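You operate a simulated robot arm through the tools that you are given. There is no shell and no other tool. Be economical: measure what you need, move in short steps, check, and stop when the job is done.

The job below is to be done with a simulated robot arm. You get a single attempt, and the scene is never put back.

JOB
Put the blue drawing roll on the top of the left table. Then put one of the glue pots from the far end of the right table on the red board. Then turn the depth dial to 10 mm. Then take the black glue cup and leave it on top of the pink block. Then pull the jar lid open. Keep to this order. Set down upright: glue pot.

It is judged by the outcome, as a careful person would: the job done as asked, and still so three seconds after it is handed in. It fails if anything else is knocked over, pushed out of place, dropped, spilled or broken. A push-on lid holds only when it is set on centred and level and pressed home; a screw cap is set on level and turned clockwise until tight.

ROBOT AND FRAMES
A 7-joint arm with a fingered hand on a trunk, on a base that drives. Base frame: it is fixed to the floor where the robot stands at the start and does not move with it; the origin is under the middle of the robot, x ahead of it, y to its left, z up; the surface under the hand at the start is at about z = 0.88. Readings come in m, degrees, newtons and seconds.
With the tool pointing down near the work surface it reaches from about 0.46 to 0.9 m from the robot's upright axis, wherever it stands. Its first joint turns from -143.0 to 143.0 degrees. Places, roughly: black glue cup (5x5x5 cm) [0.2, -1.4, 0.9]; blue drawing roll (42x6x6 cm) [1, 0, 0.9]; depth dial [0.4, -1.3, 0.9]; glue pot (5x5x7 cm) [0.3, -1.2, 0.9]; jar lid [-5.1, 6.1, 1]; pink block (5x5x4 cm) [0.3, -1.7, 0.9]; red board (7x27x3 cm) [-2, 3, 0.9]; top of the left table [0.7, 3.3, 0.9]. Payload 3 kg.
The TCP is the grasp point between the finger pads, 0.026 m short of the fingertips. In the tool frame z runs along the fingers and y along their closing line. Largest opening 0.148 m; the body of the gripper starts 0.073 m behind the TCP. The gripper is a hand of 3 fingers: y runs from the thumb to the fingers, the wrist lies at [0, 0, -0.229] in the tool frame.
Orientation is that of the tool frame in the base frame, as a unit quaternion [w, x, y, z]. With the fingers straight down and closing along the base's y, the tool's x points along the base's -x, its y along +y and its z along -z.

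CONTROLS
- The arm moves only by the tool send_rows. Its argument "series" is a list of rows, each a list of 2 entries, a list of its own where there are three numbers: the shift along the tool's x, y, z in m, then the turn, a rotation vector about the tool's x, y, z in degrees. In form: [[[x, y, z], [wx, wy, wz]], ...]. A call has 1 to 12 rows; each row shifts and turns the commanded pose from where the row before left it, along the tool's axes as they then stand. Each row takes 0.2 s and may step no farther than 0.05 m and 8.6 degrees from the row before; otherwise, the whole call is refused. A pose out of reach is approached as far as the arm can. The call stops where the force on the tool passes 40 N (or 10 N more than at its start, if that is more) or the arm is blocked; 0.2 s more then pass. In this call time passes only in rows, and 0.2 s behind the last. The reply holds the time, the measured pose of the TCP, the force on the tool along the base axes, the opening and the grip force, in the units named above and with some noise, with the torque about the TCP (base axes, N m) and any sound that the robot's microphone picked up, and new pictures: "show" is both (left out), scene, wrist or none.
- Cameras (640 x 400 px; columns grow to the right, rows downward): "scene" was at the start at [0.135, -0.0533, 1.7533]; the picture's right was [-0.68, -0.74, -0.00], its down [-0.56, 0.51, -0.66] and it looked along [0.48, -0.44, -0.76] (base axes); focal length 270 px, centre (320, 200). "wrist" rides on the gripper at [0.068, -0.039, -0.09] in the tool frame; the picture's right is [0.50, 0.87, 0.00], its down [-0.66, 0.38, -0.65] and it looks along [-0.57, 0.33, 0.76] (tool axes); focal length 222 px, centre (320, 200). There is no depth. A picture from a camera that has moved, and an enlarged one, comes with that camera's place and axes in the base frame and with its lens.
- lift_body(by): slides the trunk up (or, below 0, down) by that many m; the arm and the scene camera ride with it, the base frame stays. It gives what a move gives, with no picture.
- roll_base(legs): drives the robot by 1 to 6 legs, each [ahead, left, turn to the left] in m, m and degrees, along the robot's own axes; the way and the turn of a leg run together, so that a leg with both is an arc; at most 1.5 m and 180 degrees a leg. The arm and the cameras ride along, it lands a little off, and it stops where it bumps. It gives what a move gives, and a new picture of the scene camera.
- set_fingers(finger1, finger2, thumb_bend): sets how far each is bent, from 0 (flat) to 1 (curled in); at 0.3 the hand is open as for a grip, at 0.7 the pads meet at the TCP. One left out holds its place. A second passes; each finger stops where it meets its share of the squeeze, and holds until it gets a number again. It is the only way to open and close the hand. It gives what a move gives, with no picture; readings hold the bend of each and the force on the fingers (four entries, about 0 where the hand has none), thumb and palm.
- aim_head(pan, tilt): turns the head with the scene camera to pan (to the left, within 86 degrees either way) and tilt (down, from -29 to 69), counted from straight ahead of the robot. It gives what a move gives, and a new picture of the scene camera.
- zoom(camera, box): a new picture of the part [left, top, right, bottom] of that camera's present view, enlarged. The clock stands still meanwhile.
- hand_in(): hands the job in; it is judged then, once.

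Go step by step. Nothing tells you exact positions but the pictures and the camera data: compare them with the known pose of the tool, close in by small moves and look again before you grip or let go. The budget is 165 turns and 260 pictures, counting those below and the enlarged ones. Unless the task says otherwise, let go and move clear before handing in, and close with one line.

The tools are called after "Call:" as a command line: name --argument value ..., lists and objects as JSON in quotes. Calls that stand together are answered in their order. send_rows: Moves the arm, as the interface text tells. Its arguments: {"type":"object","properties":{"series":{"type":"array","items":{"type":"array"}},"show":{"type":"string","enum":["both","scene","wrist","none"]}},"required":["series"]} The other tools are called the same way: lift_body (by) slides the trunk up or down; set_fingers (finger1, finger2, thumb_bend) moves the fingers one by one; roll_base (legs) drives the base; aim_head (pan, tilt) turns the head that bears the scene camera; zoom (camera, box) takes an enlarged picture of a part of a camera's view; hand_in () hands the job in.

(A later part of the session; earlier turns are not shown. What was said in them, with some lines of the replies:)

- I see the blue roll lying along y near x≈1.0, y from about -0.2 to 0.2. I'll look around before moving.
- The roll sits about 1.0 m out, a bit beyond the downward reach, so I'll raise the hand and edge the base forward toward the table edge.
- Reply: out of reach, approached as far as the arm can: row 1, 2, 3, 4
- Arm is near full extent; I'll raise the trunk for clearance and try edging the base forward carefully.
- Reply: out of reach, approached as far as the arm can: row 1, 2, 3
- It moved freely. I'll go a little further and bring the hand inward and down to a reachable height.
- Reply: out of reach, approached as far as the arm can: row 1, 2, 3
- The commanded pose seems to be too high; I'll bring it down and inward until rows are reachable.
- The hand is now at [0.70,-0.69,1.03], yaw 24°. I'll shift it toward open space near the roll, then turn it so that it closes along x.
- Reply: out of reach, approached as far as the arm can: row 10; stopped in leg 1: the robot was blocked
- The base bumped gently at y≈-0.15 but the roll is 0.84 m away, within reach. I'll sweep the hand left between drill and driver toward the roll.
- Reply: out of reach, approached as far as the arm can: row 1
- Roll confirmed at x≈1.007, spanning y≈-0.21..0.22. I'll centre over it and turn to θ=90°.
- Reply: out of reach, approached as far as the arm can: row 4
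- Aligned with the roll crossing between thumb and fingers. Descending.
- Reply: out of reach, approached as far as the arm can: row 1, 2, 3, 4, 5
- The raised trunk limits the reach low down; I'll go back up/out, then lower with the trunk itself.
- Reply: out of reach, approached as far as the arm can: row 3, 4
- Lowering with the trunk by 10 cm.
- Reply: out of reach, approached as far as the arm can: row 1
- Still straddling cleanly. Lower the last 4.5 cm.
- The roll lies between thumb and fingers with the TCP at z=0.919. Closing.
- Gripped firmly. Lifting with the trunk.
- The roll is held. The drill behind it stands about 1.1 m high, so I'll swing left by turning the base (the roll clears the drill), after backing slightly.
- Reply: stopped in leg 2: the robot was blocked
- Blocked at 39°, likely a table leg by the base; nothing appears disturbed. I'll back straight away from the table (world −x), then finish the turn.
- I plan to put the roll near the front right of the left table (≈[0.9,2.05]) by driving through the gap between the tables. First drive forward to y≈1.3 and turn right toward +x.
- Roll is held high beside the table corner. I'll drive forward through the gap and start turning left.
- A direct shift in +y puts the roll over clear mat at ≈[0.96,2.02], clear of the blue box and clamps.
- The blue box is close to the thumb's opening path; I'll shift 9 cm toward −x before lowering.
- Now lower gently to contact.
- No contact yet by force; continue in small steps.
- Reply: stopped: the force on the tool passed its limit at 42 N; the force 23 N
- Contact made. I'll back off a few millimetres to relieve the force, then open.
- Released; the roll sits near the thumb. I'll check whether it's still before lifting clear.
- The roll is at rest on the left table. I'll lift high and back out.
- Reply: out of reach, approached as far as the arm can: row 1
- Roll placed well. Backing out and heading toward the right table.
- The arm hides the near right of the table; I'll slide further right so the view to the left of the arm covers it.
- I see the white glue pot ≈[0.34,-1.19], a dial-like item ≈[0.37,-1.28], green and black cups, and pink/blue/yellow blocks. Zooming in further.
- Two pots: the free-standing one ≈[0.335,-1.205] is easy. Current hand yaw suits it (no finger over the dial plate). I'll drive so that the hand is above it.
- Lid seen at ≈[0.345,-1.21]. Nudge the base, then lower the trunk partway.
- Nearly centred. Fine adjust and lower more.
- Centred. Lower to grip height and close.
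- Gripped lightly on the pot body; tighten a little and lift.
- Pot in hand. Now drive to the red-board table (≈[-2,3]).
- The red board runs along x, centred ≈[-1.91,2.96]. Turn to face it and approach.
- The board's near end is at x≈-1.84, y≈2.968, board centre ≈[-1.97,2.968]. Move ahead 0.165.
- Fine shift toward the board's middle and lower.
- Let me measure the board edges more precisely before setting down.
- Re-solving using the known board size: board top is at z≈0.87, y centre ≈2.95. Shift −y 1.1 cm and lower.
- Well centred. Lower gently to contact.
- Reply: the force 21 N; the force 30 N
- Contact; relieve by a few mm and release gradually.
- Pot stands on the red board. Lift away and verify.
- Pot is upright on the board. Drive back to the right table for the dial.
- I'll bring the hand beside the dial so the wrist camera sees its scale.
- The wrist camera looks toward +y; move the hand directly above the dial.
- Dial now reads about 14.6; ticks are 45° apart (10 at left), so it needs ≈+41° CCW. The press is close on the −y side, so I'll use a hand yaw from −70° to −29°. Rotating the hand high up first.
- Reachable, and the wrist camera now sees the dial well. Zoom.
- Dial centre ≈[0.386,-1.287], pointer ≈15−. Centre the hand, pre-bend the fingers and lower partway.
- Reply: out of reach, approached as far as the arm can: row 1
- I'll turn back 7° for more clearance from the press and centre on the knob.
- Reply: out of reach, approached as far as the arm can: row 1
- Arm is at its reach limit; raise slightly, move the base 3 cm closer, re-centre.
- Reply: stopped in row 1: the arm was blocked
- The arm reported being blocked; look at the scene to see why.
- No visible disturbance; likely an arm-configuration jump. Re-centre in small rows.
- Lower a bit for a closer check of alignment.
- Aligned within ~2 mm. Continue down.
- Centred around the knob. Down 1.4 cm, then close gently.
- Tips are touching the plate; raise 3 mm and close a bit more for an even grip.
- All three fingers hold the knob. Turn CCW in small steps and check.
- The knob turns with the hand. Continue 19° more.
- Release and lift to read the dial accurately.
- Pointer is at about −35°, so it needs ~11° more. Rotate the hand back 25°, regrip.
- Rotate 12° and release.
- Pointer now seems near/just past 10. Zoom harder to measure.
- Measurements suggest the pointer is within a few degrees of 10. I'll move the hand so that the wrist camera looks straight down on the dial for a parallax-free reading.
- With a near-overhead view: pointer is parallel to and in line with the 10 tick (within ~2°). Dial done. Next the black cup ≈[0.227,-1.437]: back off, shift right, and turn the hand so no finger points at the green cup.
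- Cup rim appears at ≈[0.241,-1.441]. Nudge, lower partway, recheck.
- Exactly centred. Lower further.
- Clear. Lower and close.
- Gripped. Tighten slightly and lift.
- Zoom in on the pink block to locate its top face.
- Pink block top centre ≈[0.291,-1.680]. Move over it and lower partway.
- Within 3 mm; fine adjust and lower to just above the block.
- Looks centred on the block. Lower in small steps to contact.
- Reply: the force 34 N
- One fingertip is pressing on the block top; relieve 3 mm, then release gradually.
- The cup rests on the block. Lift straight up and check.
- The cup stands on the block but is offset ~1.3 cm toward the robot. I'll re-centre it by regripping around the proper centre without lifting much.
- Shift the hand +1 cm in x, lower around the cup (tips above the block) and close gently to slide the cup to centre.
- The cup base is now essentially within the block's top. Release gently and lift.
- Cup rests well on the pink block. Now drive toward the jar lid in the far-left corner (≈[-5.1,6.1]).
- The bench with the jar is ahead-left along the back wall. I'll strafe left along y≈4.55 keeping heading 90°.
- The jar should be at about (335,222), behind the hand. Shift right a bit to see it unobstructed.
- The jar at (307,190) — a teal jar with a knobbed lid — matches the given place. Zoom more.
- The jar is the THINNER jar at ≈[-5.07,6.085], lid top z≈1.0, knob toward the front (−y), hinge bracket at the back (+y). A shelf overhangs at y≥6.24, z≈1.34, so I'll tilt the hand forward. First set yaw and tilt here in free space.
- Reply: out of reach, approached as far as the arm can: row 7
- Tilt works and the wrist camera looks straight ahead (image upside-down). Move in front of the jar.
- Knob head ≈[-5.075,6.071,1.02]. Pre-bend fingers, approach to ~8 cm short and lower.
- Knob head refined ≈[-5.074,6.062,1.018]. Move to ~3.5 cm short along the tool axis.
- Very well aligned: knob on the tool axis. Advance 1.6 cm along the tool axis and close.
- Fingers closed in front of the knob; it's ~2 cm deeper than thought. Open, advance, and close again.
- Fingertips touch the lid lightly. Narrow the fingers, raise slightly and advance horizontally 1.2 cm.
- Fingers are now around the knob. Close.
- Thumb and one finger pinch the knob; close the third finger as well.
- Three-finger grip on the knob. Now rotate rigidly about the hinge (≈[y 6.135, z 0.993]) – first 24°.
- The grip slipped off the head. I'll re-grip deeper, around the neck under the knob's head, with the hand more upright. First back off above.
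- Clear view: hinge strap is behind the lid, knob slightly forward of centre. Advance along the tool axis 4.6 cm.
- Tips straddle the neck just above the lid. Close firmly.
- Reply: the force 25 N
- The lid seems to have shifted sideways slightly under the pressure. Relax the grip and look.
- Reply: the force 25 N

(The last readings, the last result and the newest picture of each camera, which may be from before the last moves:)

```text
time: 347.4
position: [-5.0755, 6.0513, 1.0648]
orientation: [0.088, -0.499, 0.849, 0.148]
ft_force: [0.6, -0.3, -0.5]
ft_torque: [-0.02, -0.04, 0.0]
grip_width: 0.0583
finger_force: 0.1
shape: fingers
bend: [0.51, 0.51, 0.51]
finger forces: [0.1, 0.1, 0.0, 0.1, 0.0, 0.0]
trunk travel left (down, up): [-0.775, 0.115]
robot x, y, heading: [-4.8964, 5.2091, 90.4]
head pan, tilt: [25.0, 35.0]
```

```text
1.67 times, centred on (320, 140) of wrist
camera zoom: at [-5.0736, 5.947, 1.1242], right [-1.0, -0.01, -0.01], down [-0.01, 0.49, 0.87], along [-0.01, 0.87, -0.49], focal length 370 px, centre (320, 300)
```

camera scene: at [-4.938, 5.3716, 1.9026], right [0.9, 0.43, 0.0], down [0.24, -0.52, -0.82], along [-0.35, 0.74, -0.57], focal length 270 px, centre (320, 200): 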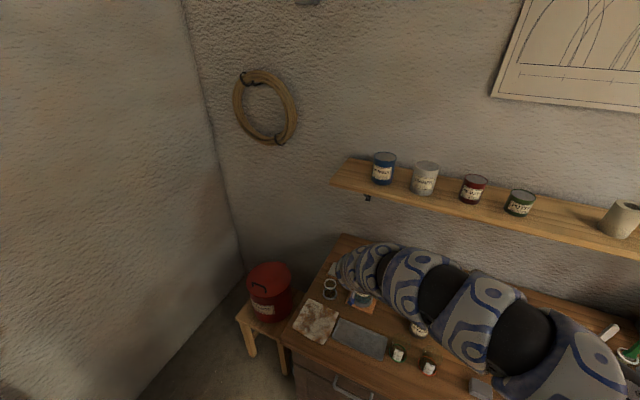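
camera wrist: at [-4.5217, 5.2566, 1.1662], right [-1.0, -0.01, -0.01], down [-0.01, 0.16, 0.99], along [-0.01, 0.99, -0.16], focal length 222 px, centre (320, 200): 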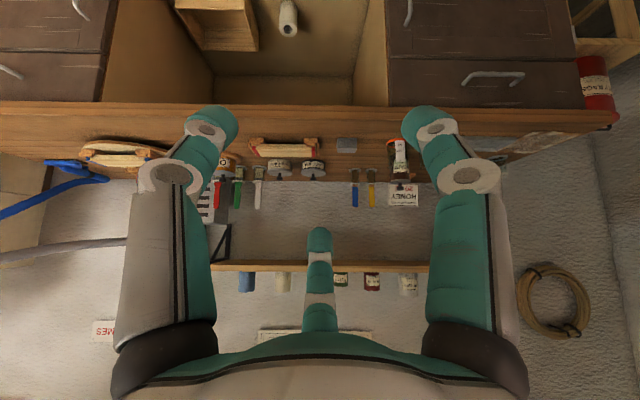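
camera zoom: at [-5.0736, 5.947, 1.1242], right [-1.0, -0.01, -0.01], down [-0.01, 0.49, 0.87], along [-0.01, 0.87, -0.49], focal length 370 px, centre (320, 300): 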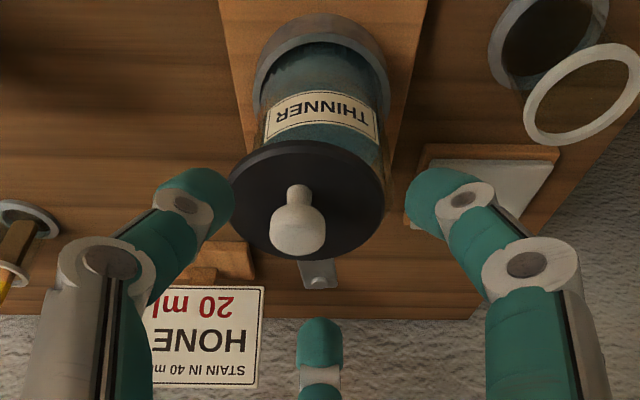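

Now it's clear: the lid swivels about the vertical pin on the strap behind the jar (it has swung ~8° toward +x). So I'll cage the knob between the fingers and swing it around the pin (≈[-5.075,6.155]).

Call:
send_rows --series '[[[-0.0066, -0.0022, 0], [0, 0, 0]], [[-0.0066, -0.0022, 0.014], [0, 0, 0]], [[0, 0, 0.014], [0, 0, 0]], [[0, 0, 0.013], [0, 0, 0]]]' --show "none"

Call:
set_fingers --finger1 0.57 --finger2 0.57 --thumb_bend 0.57

Call:
zoom --camera "wrist" --box '[160, 20, 480, 260]'

```text
time: 348.4
position: [-5.064, 6.0764, 1.0299]
orientation: [0.089, -0.499, 0.849, 0.149]
ft_force: [-0.2, 0.7, -0.6]
ft_torque: [-0.04, -0.01, 0.01]
grip_width: 0.0583
finger_force: 0.0
shape: fingers
bend: [0.51, 0.51, 0.51]
finger forces: [0.0, 0.0, 0.0, 0.0, 0.0, 0.0]
trunk travel left (down, up): [-0.775, 0.115]
robot x, y, heading: [-4.9002, 5.2054, 90.4]
head pan, tilt: [25.0, 35.0]
```

```text
time: 349.4
position: [-5.0642, 6.0757, 1.0287]
orientation: [0.089, -0.499, 0.849, 0.148]
ft_force: [0.1, -0.5, -1.0]
ft_torque: [0.06, 0.01, -0.02]
grip_width: 0.0431
finger_force: 0.1
shape: fingers
bend: [0.56, 0.56, 0.56]
finger forces: [0.0, 0.0, 0.1, 0.0, 0.0, 0.1]
trunk travel left (down, up): [-0.775, 0.115]
robot x, y, heading: [-4.8957, 5.2096, 90.5]
head pan, tilt: [25.0, 35.0]
```

```text
1.67 times, centred on (320, 140) of wrist
camera zoom: at [-5.0631, 5.9714, 1.0899], right [-1.0, -0.01, -0.01], down [-0.01, 0.49, 0.87], along [-0.01, 0.87, -0.49], focal length 370 px, centre (320, 300)
```

zoom: 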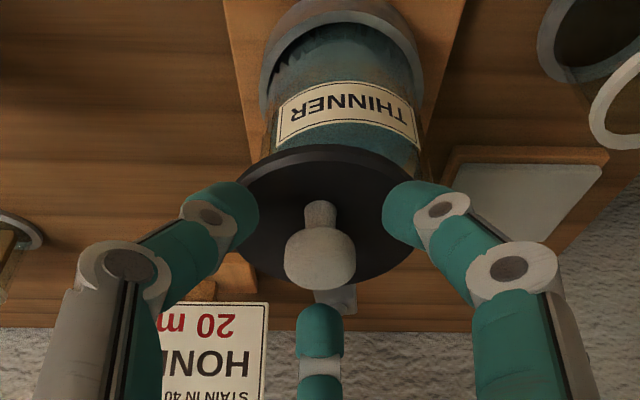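

Knob is caged. Swing toward +x along the arc (to ~30°).

Call:
send_rows --series '[[[-0.0073, -0.0082, 0.0008], [0, 0, 0]], [[-0.0073, -0.0082, 0.0008], [0, 0, 0]], [[-0.0073, -0.0082, 0.0008], [0, 0, 0]], [[-0.0073, -0.0082, 0.0008], [0, 0, 0]]]' --show "none"

Call:
zoom --camera "wrist" --box '[160, 20, 480, 260]'

```text
time: 350.4
position: [-5.0219, 6.087, 1.0304]
orientation: [0.089, -0.499, 0.849, 0.15]
ft_force: [0.5, 0.2, 0.2]
ft_torque: [0.0, -0.01, -0.02]
grip_width: 0.0432
finger_force: 0.2
shape: fingers
bend: [0.55, 0.56, 0.56]
finger forces: [0.6, 0.0, 0.0, 0.0, 0.0, 0.0]
trunk travel left (down, up): [-0.775, 0.115]
robot x, y, heading: [-4.8959, 5.2082, 90.4]
head pan, tilt: [25.0, 35.0]
```

```text
1.67 times, centred on (320, 140) of wrist
camera zoom: at [-5.0201, 5.9816, 1.0902], right [-1.0, -0.01, -0.01], down [-0.01, 0.49, 0.87], along [-0.01, 0.87, -0.49], focal length 370 px, centre (320, 300)
```

zoom: 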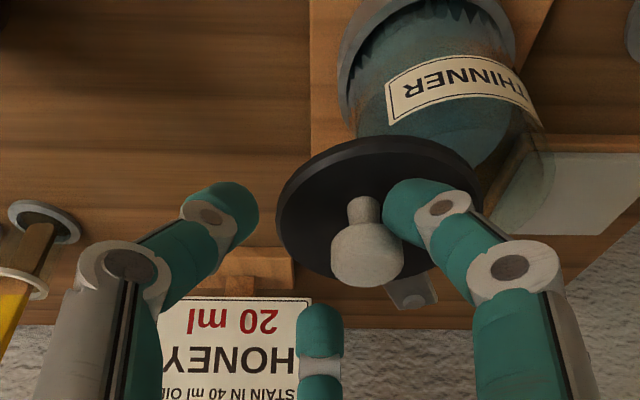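

Swinging nicely. Continue along the arc to ~70°.

Call:
send_rows --series '[[[-0.0085, -0.003, 0.0026], [0, 0, 0]], [[-0.0088, -0.0018, 0.0028], [0, 0, 0]], [[-0.0091, 0.0, 0.003], [0, 0, 0]], [[-0.0093, 0.0015, 0.003], [0, 0, 0]], [[-0.0095, 0.0028, 0.0032], [0, 0, 0]], [[-0.0096, 0.0032, 0.0032], [0, 0, 0]]]' --show "none"

Call:
zoom --camera "wrist" --box '[160, 20, 480, 260]'

```text
time: 351.8
position: [-4.9985, 6.14, 1.0306]
orientation: [0.087, -0.5, 0.849, 0.15]
ft_force: [-0.2, 0.2, 0.4]
ft_torque: [0.0, 0.0, -0.04]
grip_width: 0.043
finger_force: 0.1
shape: fingers
bend: [0.56, 0.56, 0.56]
finger forces: [0.0, 0.1, 0.0, 0.1, 0.0, 0.0]
trunk travel left (down, up): [-0.775, 0.115]
robot x, y, heading: [-4.8974, 5.2077, 90.2]
head pan, tilt: [25.0, 35.0]
```

```text
1.67 times, centred on (320, 140) of wrist
camera zoom: at [-4.9969, 6.0343, 1.0904], right [-1.0, -0.01, -0.01], down [-0.01, 0.49, 0.87], along [-0.01, 0.87, -0.49], focal length 370 px, centre (320, 300)
```

zoom: 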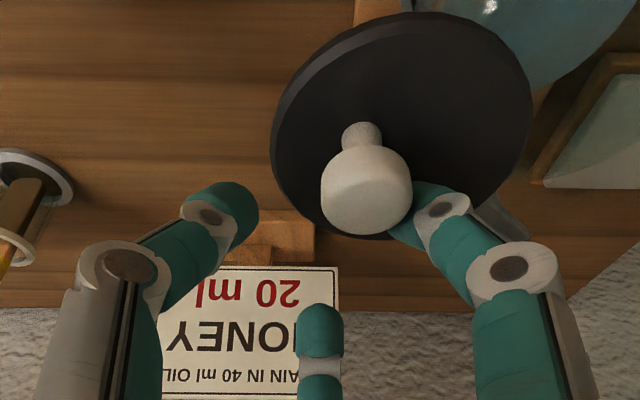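

The lid is at ~56°; the knob slid out of the cage toward the front. I'll go round in front of it with closed fingers and push it further to beyond 90°.

Call:
send_rows --series '[[[-0.0119, 0.0068, -0.0376], [0, 0, 0]], [[0.0339, -0.008, -0.0122], [0, 0, 0]], [[0.0339, -0.008, -0.0122], [0, 0, 0]]]' --show "none"

Call:
set_fingers --finger1 0.67 --finger2 0.67 --thumb_bend 0.67

Call:
send_rows --series '[[[0.0102, -0.0059, 0.0325], [0, 0, 0]]]' --show "none"

Call:
zoom --camera "wrist" --box '[160, 20, 480, 260]'

```text
time: 352.6
position: [-5.0151, 6.0679, 1.072]
orientation: [0.088, -0.499, 0.849, 0.15]
ft_force: [0.9, -0.3, 0.2]
ft_torque: [-0.02, 0.03, 0.04]
grip_width: 0.0427
finger_force: 0.1
shape: fingers
bend: [0.56, 0.56, 0.56]
finger forces: [0.0, 0.0, 0.0, 0.0, 0.0, 0.0]
trunk travel left (down, up): [-0.775, 0.115]
robot x, y, heading: [-4.8984, 5.2062, 90.0]
head pan, tilt: [25.0, 35.0]
```

```text
time: 353.6
position: [-5.0166, 6.0668, 1.0716]
orientation: [0.089, -0.499, 0.849, 0.148]
ft_force: [0.6, -0.2, 0.3]
ft_torque: [0.02, 0.0, -0.01]
grip_width: 0.0084
finger_force: 0.0
shape: fingers
bend: [0.67, 0.67, 0.67]
finger forces: [0.0, 0.0, 0.0, 0.1, 0.0, 0.0]
trunk travel left (down, up): [-0.775, 0.115]
robot x, y, heading: [-4.9001, 5.2101, 90.3]
head pan, tilt: [25.0, 35.0]
```

```text
time: 354.0
position: [-5.0167, 6.0683, 1.0354]
orientation: [0.088, -0.499, 0.849, 0.148]
ft_force: [0.5, 0.3, 0.5]
ft_torque: [-0.01, 0.02, 0.01]
grip_width: 0.0083
finger_force: 0.1
shape: fingers
bend: [0.67, 0.67, 0.67]
finger forces: [0.1, 0.1, 0.0, 0.1, 0.0, 0.0]
trunk travel left (down, up): [-0.775, 0.115]
robot x, y, heading: [-4.8955, 5.2081, 89.9]
head pan, tilt: [25.0, 35.0]
```

```text
1.67 times, centred on (320, 140) of wrist
camera zoom: at [-5.0151, 5.9629, 1.0956], right [-1.0, -0.01, -0.01], down [-0.01, 0.49, 0.87], along [-0.01, 0.87, -0.49], focal length 370 px, centre (320, 300)
```

zoom: 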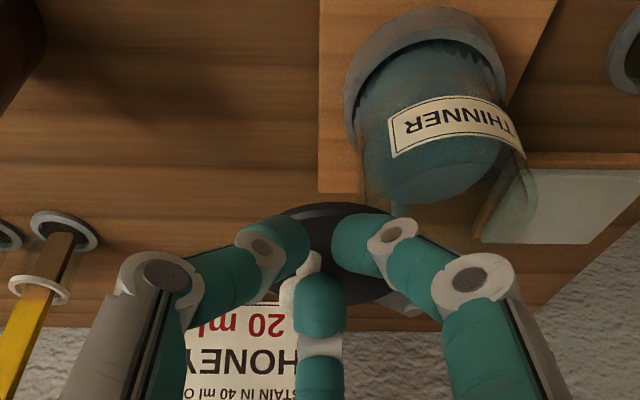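

Push the knob toward +y.

Call:
send_rows --series '[[[-0.0111, 0.0049, 0.0044], [0, 0, 0]], [[-0.0111, 0.0049, 0.0044], [0, 0, 0]], [[-0.0111, 0.0049, 0.0044], [0, 0, 0]], [[-0.0111, 0.0049, 0.0044], [0, 0, 0]], [[-0.0111, 0.0049, 0.0044], [0, 0, 0]], [[-0.0111, 0.0049, 0.0044], [0, 0, 0]]]' --show "none"

Call:
zoom --camera "wrist" --box '[0, 0, 640, 400]'

```text
time: 355.4
position: [-5.0097, 6.1449, 1.0354]
orientation: [0.088, -0.499, 0.849, 0.148]
ft_force: [-0.8, 0.1, -0.2]
ft_torque: [-0.02, -0.03, 0.0]
grip_width: 0.0083
finger_force: 0.0
shape: fingers
bend: [0.67, 0.67, 0.67]
finger forces: [0.0, 0.5, 0.0, 0.1, 0.1, 0.0]
trunk travel left (down, up): [-0.775, 0.115]
robot x, y, heading: [-4.898, 5.2102, 90.0]
head pan, tilt: [25.0, 35.0]
```

```text
1.00 times, centred on (320, 200) of wrist (not enlarged: the box is as wide or as high as the picture)
camera zoom: at [-5.0079, 6.0397, 1.0951], right [-1.0, -0.01, -0.01], down [-0.01, 0.49, 0.87], along [-0.01, 0.87, -0.49], focal length 222 px, centre (320, 200)
```

zoom: 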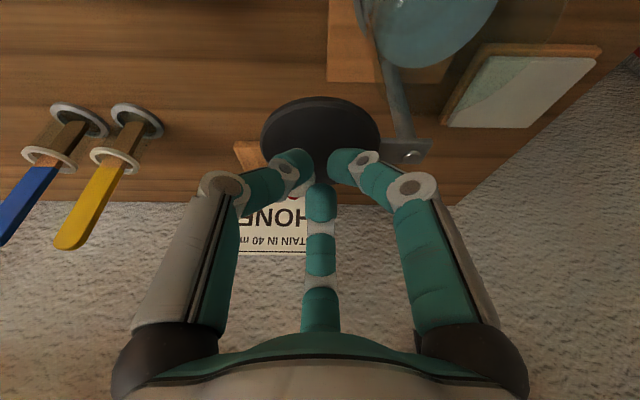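

The lid has swung right off the jar mouth (~90°). Back away and verify.

Call:
send_rows --series '[[[0.02, -0.0115, -0.03], [0, 0, 0]], [[0.02, -0.0115, -0.04], [0, 0, 0]], [[0.03, -0.0173, -0.03], [0, 0, 0]]]' --show "none"

Call:
roll_base --legs '[[-0.35, 0, 0]]'

Call:
zoom --camera "wrist" --box '[200, 60, 440, 210]'

Call:
zoom --camera "scene" --box '[260, 160, 440, 280]'

```text
time: 356.2
position: [-5.0204, 6.0524, 1.0949]
orientation: [0.088, -0.499, 0.849, 0.15]
ft_force: [0.3, -0.4, -0.8]
ft_torque: [0.03, 0.0, 0.0]
grip_width: 0.0081
finger_force: 0.1
shape: fingers
bend: [0.67, 0.67, 0.67]
finger forces: [0.0, 0.0, 0.0, 0.1, 0.1, 0.0]
out of reach, approached as far as the arm can: row 3
trunk travel left (down, up): [-0.775, 0.115]
robot x, y, heading: [-4.8989, 5.2088, 90.3]
head pan, tilt: [25.0, 35.0]
```

```text
time: 358.4
position: [-5.0161, 5.7024, 1.0946]
orientation: [0.088, -0.499, 0.849, 0.149]
ft_force: [-0.6, 0.1, -0.7]
ft_torque: [0.01, -0.01, -0.03]
grip_width: 0.0079
finger_force: 0.1
shape: fingers
bend: [0.67, 0.67, 0.67]
finger forces: [0.1, 0.1, 0.1, 0.0, 0.0, 0.0]
trunk travel left (down, up): [-0.775, 0.115]
robot x, y, heading: [-4.8965, 4.8578, 90.1]
head pan, tilt: [25.0, 35.0]
camera scene: at [-4.9369, 5.0186, 1.863], right [0.91, 0.42, 0.0], down [0.24, -0.52, -0.82], along [-0.35, 0.74, -0.57], focal length 270 px, centre (320, 200)
```

scene: 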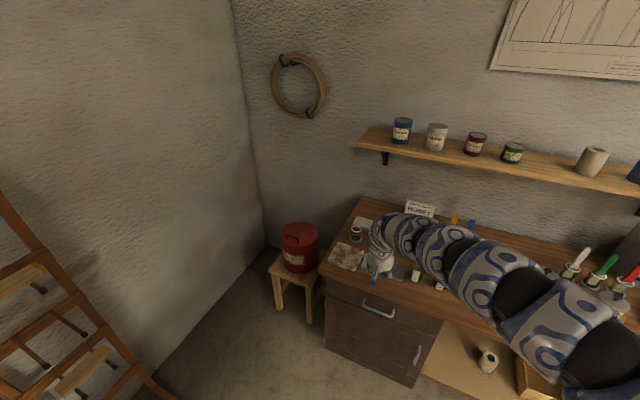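

```text
2.67 times, centred on (320, 135) of wrist
camera zoom: at [-5.0147, 5.5974, 1.1551], right [-1.0, -0.01, -0.01], down [-0.01, 0.49, 0.87], along [-0.01, 0.87, -0.49], focal length 592 px, centre (320, 373)
```

zoom: 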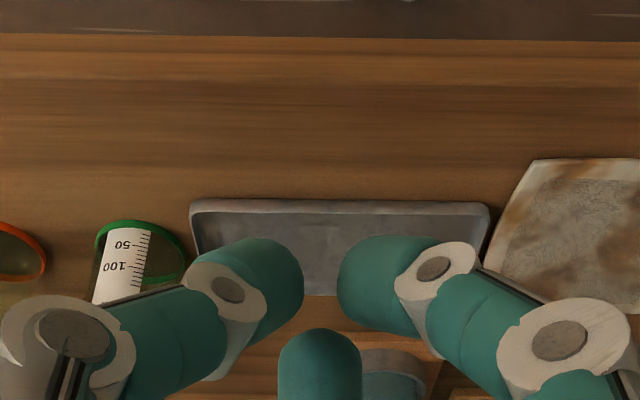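

```text
3.33 times, centred on (350, 220) of scene
camera zoom: at [-4.9369, 5.0186, 1.863], right [0.91, 0.42, 0.0], down [0.24, -0.52, -0.82], along [-0.35, 0.74, -0.57], focal length 899 px, centre (220, 133)
```

zoom: 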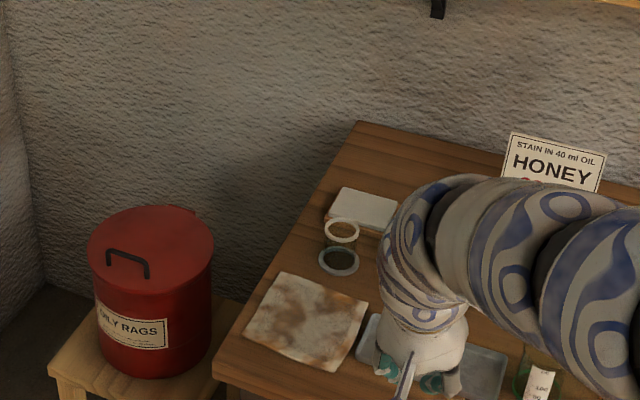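

Back off further and shift right for an unobstructed look.

Call:
roll_base --legs '[[-0.3, 0, 0], [0, -0.45, 0]]'

Call:
zoom --camera "scene" --box '[280, 165, 380, 228]'

```text
time: 362.8
position: [-4.5641, 5.4054, 1.0946]
orientation: [0.088, -0.498, 0.85, 0.149]
ft_force: [-0.1, -0.4, 0.0]
ft_torque: [-0.06, 0.01, 0.0]
grip_width: 0.008
finger_force: 0.0
shape: fingers
bend: [0.67, 0.67, 0.67]
finger forces: [0.0, 0.0, 0.1, 0.0, 0.1, 0.1]
trunk travel left (down, up): [-0.775, 0.115]
robot x, y, heading: [-4.451, 4.5589, 89.7]
head pan, tilt: [25.0, 35.0]
camera scene: at [-4.486, 4.7212, 1.8629], right [0.91, 0.42, 0.0], down [0.24, -0.52, -0.82], along [-0.35, 0.74, -0.57], focal length 270 px, centre (320, 200)
```

scene: 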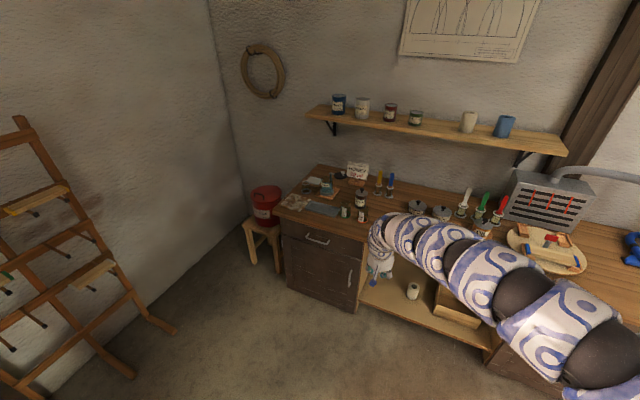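

```text
6.35 times, centred on (330, 196) of scene
camera zoom: at [-4.486, 4.7212, 1.8629], right [0.91, 0.42, 0.0], down [0.24, -0.52, -0.82], along [-0.35, 0.74, -0.57], focal length 1712 px, centre (256, 222)
```

zoom: 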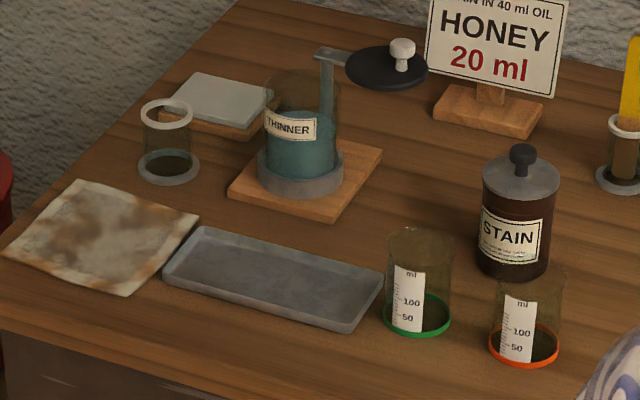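

The lid is fully swung open and nothing else on the bench has moved. All five steps are done in order, and the hand is clear.

Call:
hand_in

```text
The job is handed in.
```

All five steps are done in the order asked, and the job is handed in. The dial reading is from close camera views: its pointer lines up with the 10 mm tick to within about 2°.
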